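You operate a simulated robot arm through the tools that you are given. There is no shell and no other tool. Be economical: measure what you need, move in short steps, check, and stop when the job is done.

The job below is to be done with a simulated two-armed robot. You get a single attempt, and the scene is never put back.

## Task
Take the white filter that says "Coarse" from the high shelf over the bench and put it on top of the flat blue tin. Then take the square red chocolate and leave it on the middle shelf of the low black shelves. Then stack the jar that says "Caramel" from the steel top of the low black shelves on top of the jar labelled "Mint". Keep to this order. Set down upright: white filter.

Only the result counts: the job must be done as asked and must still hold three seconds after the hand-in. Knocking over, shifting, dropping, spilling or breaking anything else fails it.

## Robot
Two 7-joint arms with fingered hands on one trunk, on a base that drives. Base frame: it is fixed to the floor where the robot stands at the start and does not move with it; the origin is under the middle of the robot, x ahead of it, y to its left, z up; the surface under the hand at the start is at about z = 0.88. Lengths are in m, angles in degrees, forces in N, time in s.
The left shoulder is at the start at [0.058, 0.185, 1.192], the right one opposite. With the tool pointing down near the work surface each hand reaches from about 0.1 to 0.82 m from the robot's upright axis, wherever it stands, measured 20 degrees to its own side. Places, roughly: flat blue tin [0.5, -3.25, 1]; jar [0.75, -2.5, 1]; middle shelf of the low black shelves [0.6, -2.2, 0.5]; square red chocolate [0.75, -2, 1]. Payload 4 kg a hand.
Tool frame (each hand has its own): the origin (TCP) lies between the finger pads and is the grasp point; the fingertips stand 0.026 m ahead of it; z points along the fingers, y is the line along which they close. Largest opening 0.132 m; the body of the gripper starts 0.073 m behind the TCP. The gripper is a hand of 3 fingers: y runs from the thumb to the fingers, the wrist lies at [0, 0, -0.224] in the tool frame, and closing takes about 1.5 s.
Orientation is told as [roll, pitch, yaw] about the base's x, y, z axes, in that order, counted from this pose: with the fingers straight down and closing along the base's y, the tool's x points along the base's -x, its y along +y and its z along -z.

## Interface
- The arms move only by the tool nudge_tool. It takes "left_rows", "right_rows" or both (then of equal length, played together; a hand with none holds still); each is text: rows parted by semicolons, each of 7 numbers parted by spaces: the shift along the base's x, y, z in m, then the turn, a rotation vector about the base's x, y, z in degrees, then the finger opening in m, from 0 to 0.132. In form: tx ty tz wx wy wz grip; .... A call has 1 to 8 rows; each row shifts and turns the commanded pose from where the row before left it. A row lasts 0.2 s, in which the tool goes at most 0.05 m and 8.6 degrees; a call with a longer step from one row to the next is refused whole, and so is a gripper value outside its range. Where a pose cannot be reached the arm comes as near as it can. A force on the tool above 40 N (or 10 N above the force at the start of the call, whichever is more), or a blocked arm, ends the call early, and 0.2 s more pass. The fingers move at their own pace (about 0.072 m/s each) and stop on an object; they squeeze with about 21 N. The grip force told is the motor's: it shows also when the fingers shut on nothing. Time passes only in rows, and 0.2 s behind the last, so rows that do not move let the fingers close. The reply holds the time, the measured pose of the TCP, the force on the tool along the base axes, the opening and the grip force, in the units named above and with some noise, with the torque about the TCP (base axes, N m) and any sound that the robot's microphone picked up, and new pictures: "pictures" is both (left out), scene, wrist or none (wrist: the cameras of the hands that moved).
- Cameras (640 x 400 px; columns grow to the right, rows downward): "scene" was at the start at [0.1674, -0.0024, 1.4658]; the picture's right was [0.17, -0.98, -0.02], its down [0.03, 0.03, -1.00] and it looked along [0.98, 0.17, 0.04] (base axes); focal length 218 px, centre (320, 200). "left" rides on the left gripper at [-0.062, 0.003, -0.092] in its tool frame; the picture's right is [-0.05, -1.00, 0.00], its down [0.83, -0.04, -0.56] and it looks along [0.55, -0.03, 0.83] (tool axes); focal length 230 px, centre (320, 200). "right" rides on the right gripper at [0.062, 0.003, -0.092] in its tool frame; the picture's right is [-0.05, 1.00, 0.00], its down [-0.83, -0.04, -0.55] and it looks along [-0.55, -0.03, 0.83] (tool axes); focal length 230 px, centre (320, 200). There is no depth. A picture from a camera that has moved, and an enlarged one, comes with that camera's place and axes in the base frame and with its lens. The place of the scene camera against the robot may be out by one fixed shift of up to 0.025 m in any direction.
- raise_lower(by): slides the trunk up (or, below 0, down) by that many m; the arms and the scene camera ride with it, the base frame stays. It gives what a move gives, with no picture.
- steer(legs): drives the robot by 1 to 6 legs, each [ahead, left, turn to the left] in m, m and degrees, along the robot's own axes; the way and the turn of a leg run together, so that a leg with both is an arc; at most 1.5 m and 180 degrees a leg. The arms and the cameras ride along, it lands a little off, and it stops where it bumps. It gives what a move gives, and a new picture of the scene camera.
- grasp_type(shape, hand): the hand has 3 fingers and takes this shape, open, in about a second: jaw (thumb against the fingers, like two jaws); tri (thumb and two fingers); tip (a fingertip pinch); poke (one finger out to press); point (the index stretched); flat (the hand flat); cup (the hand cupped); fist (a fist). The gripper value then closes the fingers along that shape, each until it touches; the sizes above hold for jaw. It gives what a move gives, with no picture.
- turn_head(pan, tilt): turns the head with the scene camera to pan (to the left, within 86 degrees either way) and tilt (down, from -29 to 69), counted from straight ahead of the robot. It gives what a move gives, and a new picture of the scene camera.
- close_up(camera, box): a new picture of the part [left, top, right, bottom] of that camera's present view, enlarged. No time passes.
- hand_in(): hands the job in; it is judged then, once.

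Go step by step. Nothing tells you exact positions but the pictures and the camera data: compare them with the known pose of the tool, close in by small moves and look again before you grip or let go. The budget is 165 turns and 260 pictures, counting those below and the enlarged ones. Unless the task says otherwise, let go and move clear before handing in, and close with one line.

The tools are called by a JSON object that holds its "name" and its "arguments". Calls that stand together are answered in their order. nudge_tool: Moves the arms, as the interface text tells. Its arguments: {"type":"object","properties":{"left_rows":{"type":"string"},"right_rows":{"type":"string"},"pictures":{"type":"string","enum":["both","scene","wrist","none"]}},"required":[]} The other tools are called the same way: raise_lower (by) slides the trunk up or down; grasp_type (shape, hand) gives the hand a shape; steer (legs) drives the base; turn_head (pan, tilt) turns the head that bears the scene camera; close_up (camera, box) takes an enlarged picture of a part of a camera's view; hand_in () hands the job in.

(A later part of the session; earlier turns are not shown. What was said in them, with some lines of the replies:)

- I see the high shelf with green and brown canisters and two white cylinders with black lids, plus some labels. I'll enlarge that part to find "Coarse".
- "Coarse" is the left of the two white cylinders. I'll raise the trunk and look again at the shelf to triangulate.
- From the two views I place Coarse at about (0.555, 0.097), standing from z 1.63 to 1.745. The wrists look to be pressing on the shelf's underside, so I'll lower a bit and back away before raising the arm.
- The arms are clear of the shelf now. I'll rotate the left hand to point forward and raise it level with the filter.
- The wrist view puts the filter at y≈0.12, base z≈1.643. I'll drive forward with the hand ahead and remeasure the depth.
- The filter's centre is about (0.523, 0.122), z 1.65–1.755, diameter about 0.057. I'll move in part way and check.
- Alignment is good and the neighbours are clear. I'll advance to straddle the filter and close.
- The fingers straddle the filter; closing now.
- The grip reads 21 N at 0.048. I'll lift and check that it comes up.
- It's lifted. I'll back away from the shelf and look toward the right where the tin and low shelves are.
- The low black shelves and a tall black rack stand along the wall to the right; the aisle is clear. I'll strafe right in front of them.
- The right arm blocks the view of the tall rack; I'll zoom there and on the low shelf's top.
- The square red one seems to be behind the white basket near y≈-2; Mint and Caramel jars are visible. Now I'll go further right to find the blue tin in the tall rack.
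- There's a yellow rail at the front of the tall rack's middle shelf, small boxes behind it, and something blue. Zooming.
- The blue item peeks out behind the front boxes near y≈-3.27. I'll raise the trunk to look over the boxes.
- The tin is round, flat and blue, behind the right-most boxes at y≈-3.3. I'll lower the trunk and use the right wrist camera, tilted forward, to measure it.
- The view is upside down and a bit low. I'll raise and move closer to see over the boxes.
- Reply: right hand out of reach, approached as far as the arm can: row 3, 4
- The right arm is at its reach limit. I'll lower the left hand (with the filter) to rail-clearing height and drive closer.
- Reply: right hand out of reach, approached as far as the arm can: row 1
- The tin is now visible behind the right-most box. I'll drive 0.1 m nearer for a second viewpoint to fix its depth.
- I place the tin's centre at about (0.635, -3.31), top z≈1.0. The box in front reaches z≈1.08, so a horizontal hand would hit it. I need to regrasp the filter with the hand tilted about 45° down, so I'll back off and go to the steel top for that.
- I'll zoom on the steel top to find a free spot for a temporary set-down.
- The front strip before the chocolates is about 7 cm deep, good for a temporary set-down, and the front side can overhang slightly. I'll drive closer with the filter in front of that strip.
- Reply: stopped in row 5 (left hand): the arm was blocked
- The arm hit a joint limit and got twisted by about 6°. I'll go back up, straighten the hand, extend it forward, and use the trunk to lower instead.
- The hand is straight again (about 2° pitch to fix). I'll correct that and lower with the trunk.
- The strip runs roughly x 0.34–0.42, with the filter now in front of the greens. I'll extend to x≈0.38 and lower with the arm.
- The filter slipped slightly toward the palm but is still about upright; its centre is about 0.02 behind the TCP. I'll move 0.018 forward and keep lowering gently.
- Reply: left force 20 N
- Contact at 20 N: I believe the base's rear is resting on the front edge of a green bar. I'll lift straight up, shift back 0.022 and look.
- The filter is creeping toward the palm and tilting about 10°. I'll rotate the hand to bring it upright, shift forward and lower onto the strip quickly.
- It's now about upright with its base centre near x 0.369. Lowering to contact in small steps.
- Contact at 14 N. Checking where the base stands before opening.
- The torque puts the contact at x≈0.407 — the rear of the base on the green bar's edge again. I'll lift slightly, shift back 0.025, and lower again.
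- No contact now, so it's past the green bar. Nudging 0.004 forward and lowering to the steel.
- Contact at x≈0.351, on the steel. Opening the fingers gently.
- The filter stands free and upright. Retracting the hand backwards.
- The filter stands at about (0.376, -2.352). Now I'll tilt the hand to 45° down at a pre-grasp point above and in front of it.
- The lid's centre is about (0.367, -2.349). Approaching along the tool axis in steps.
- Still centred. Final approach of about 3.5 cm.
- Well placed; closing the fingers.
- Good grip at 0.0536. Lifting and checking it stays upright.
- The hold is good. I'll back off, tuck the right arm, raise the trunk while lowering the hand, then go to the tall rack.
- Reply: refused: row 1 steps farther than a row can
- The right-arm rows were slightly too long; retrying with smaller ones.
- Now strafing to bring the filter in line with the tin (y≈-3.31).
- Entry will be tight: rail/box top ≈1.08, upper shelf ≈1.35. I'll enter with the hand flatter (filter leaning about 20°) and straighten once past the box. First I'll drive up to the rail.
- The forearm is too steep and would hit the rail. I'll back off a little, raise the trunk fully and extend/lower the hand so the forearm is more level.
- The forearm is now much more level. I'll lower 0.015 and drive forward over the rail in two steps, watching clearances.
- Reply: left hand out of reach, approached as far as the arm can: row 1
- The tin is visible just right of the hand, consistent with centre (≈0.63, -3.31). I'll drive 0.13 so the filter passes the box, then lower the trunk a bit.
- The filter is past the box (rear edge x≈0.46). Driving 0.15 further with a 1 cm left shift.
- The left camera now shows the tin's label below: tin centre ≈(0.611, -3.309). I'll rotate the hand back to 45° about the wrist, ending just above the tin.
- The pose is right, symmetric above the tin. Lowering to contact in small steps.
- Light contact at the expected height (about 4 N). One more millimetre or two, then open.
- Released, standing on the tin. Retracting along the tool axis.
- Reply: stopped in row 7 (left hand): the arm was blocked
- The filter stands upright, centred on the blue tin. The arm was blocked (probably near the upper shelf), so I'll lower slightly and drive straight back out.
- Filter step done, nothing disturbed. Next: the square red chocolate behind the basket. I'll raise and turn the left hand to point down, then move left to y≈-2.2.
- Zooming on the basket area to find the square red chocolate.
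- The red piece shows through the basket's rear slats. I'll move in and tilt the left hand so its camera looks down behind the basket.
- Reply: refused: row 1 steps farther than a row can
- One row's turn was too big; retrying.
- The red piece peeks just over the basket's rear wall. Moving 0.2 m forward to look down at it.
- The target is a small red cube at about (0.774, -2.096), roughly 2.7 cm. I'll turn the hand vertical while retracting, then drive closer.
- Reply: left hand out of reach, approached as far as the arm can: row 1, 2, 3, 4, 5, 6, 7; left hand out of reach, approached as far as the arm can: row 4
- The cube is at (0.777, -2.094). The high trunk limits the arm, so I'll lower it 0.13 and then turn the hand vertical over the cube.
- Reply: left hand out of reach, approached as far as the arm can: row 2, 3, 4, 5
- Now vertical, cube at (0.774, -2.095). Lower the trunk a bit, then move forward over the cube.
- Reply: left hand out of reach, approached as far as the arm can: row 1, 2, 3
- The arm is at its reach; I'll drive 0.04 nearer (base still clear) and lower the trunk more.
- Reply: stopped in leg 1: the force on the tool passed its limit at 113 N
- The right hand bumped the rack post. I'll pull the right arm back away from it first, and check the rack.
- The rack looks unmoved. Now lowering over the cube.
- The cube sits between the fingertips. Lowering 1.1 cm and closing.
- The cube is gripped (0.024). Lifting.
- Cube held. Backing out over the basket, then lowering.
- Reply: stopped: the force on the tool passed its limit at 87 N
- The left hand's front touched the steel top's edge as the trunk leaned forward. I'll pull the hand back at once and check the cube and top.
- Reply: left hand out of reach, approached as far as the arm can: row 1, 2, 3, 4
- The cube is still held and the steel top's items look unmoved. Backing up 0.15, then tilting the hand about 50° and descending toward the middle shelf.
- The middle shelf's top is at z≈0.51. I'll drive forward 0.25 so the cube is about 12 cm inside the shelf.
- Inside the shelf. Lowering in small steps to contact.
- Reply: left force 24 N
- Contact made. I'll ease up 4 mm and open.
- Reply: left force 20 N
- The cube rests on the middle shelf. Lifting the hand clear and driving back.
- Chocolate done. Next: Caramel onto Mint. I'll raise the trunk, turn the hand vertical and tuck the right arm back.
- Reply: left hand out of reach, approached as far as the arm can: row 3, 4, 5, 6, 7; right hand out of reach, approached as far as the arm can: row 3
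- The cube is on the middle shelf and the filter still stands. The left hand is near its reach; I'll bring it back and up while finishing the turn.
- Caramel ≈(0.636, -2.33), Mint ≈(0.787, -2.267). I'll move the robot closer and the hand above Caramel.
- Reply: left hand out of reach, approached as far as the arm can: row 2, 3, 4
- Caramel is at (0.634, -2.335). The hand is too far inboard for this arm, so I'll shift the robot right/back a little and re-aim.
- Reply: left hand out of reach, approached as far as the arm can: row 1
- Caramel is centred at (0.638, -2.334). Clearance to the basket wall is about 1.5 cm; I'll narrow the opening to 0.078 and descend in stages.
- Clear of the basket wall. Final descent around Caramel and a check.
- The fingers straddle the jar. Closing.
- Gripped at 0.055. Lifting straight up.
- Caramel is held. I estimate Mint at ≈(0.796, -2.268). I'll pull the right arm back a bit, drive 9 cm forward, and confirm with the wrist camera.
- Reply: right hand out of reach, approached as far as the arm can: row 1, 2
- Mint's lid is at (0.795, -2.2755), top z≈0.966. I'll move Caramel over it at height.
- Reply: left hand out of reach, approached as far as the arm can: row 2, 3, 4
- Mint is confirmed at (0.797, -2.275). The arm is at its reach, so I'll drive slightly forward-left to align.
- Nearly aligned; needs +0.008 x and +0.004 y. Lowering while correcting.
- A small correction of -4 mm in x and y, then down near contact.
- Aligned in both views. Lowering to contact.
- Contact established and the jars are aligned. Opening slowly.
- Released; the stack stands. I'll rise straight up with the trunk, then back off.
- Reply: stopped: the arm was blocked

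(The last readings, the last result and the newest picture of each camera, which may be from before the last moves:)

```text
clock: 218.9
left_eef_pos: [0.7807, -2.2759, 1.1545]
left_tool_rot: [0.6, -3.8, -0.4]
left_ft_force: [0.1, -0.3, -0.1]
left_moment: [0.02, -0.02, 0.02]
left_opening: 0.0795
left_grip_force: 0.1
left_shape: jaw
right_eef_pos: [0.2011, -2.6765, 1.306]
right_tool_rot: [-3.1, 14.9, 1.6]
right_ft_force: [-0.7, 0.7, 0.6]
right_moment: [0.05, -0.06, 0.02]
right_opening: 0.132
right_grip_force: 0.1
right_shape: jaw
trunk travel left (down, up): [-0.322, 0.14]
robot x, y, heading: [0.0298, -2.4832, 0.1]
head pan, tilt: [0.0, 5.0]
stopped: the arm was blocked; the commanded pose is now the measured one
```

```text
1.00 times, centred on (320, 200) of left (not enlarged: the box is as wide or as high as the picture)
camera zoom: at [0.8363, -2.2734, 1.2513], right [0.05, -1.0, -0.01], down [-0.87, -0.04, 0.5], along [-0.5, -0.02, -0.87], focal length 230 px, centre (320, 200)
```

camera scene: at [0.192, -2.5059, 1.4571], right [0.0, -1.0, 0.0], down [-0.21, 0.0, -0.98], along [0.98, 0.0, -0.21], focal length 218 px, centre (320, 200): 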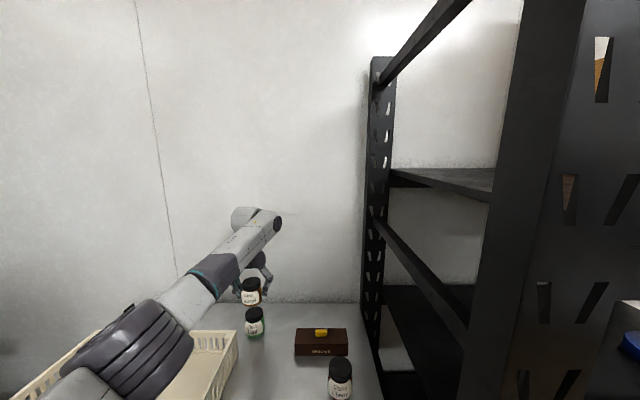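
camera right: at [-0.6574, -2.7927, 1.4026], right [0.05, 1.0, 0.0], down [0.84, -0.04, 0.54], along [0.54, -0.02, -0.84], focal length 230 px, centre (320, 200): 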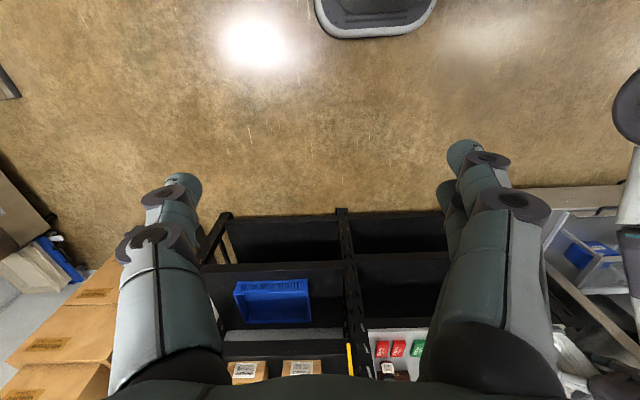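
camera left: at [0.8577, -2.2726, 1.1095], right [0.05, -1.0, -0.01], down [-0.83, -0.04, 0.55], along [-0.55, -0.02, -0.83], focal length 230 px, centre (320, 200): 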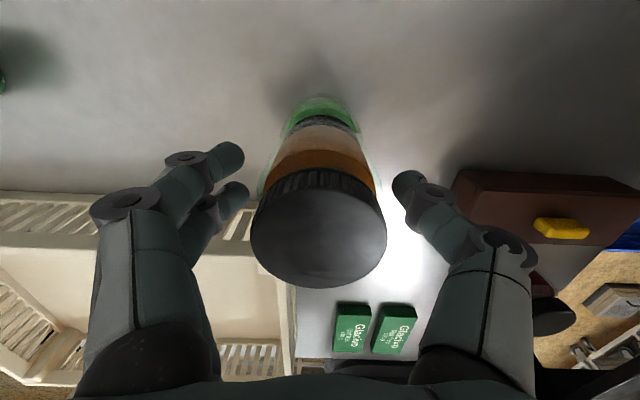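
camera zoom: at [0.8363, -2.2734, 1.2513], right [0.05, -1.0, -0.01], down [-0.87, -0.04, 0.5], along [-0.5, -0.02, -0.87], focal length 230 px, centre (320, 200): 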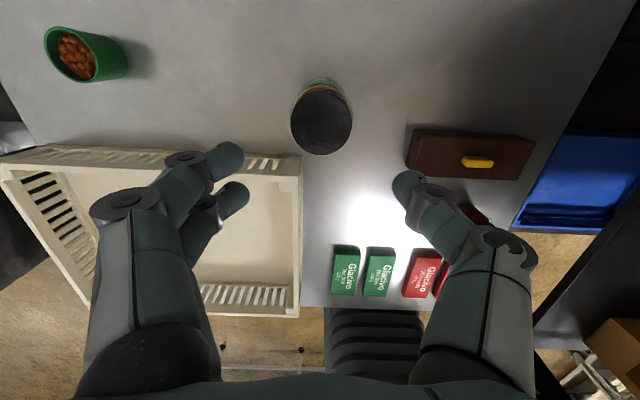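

The left hand is clear above the stack. Something of the right arm was blocked (likely against the rack), so I'll back straight out now.

{"name": "raise_lower", "arguments": {"by": -0.015}}

{"name": "steer", "arguments": {"legs": [[-0.6, 0, 0]]}}

{"name": "turn_head", "arguments": {"pan": -15, "tilt": 15}}

```text
clock: 219.5
left_eef_pos: [0.7849, -2.2743, 1.1327]
left_tool_rot: [0.6, -3.6, -0.4]
left_ft_force: [-0.4, 0.0, 0.1]
left_moment: [0.03, -0.05, 0.0]
left_opening: 0.079
left_grip_force: 0.0
left_shape: jaw
right_eef_pos: [0.2073, -2.6753, 1.2848]
right_tool_rot: [-3.1, 15.3, 1.5]
right_ft_force: [0.3, -0.6, -0.1]
right_moment: [0.01, 0.0, 0.0]
right_opening: 0.1318
right_grip_force: 0.0
right_shape: jaw
trunk travel left (down, up): [-0.307, 0.155]
robot x, y, heading: [0.0268, -2.4829, -0.1]
head pan, tilt: [0.0, 5.0]
```

```text
clock: 222.8
left_eef_pos: [0.1973, -2.2818, 1.1298]
left_tool_rot: [0.5, -3.4, -1.3]
left_ft_force: [-0.5, 0.1, 0.5]
left_moment: [-0.03, 0.05, -0.06]
left_opening: 0.0795
left_grip_force: 0.0
left_shape: jaw
right_eef_pos: [-0.3864, -2.6735, 1.2853]
right_tool_rot: [-3.3, 15.2, 0.5]
right_ft_force: [0.0, -0.3, 0.3]
right_moment: [-0.02, -0.01, 0.03]
right_opening: 0.1319
right_grip_force: 0.0
right_shape: jaw
trunk travel left (down, up): [-0.307, 0.155]
robot x, y, heading: [-0.5644, -2.4812, -0.9]
head pan, tilt: [0.0, 5.0]
camera scene: at [-0.4391, -2.5007, 1.5358], right [-0.01, -1.0, 0.0], down [-0.15, 0.0, -0.99], along [0.99, -0.01, -0.15], focal length 218 px, centre (320, 200)
```

scene: 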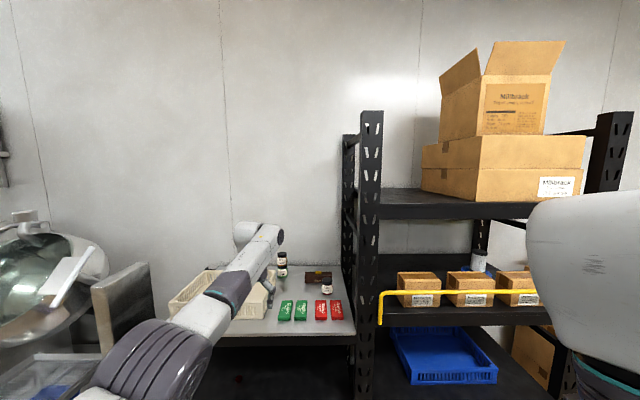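

```text
clock: 223.6
left_eef_pos: [0.1962, -2.2831, 1.13]
left_tool_rot: [0.5, -3.5, -1.2]
left_ft_force: [-0.6, 0.0, 0.1]
left_moment: [-0.02, 0.02, 0.03]
left_opening: 0.0795
left_grip_force: 0.1
left_shape: jaw
right_eef_pos: [-0.3867, -2.6731, 1.2844]
right_tool_rot: [-3.2, 15.3, 0.6]
right_ft_force: [0.3, 0.3, -0.8]
right_moment: [-0.05, 0.03, 0.0]
right_opening: 0.1319
right_grip_force: 0.1
right_shape: jaw
trunk travel left (down, up): [-0.307, 0.155]
robot x, y, heading: [-0.5658, -2.4839, -0.8]
head pan, tilt: [-15.0, 15.0]
camera scene: at [-0.4433, -2.5248, 1.52], right [-0.27, -0.96, 0.02], down [-0.31, 0.07, -0.95], along [0.91, -0.26, -0.32], focal length 218 px, centre (320, 200)
```

scene: 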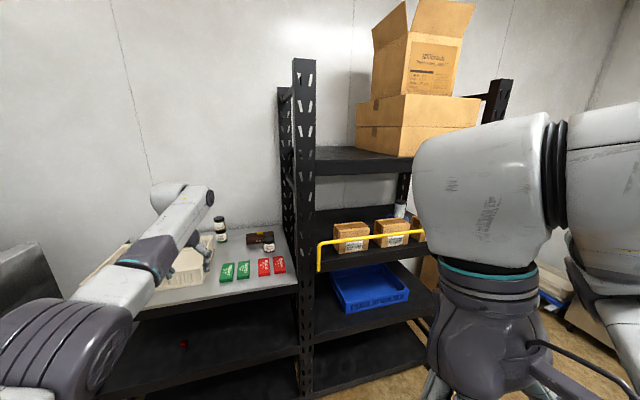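

Everything appears in place; a last zoom on the filter, stack and cube before handing in.

{"name": "close_up", "arguments": {"camera": "scene", "box": [90, 190, 430, 370]}}

{"name": "close_up", "arguments": {"camera": "scene", "box": [190, 200, 300, 290]}}

```text
1.88 times, centred on (260, 280) of scene
camera zoom: at [-0.4433, -2.5248, 1.52], right [-0.27, -0.96, 0.02], down [-0.31, 0.07, -0.95], along [0.91, -0.26, -0.32], focal length 411 px, centre (433, 49)
```

zoom: 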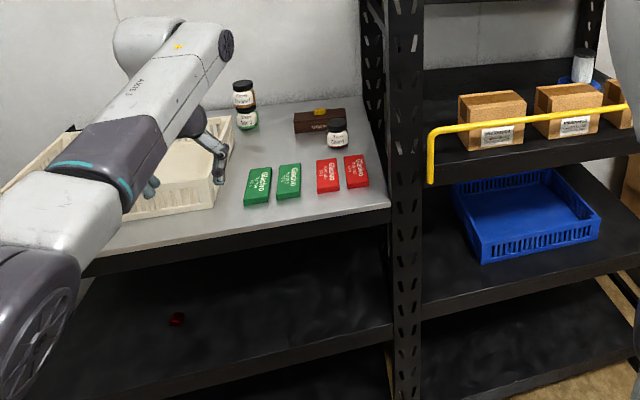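

```text
4.44 times, centred on (245, 245) of scene
camera zoom: at [-0.4433, -2.5248, 1.52], right [-0.27, -0.96, 0.02], down [-0.31, 0.07, -0.95], along [0.91, -0.26, -0.32], focal length 971 px, centre (653, 0)
```

zoom: 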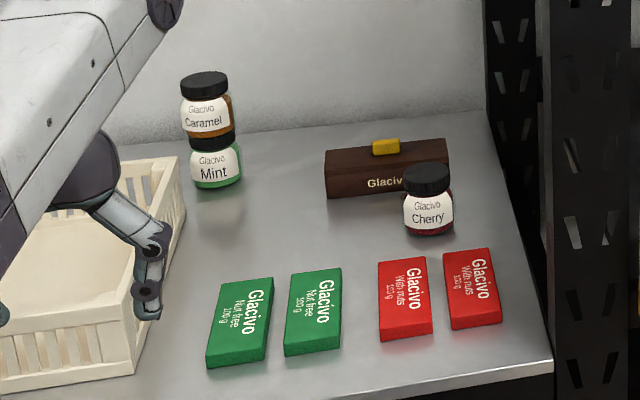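

The three placements look right: the filter is upright on the tin, the red cube is on the middle shelf, and Caramel is on Mint. Both hands are clear, so I'm handing in.

{"name": "hand_in", "arguments": {}}

```text
The job is handed in.
```

I handed the job in with all three placements done in the order you gave: the "Coarse" filter upright on the blue tin, the square red chocolate on the middle shelf, and the Caramel jar on the Mint jar. Along the way the right hand bumped the tall rack's post at 113 N, and the left hand pressed the edge of the low shelves' steel top at 87 N. The filter's base also pressed briefly on the edge of a green chocolate bar. In the last pictures I saw nothing else moved or fallen.
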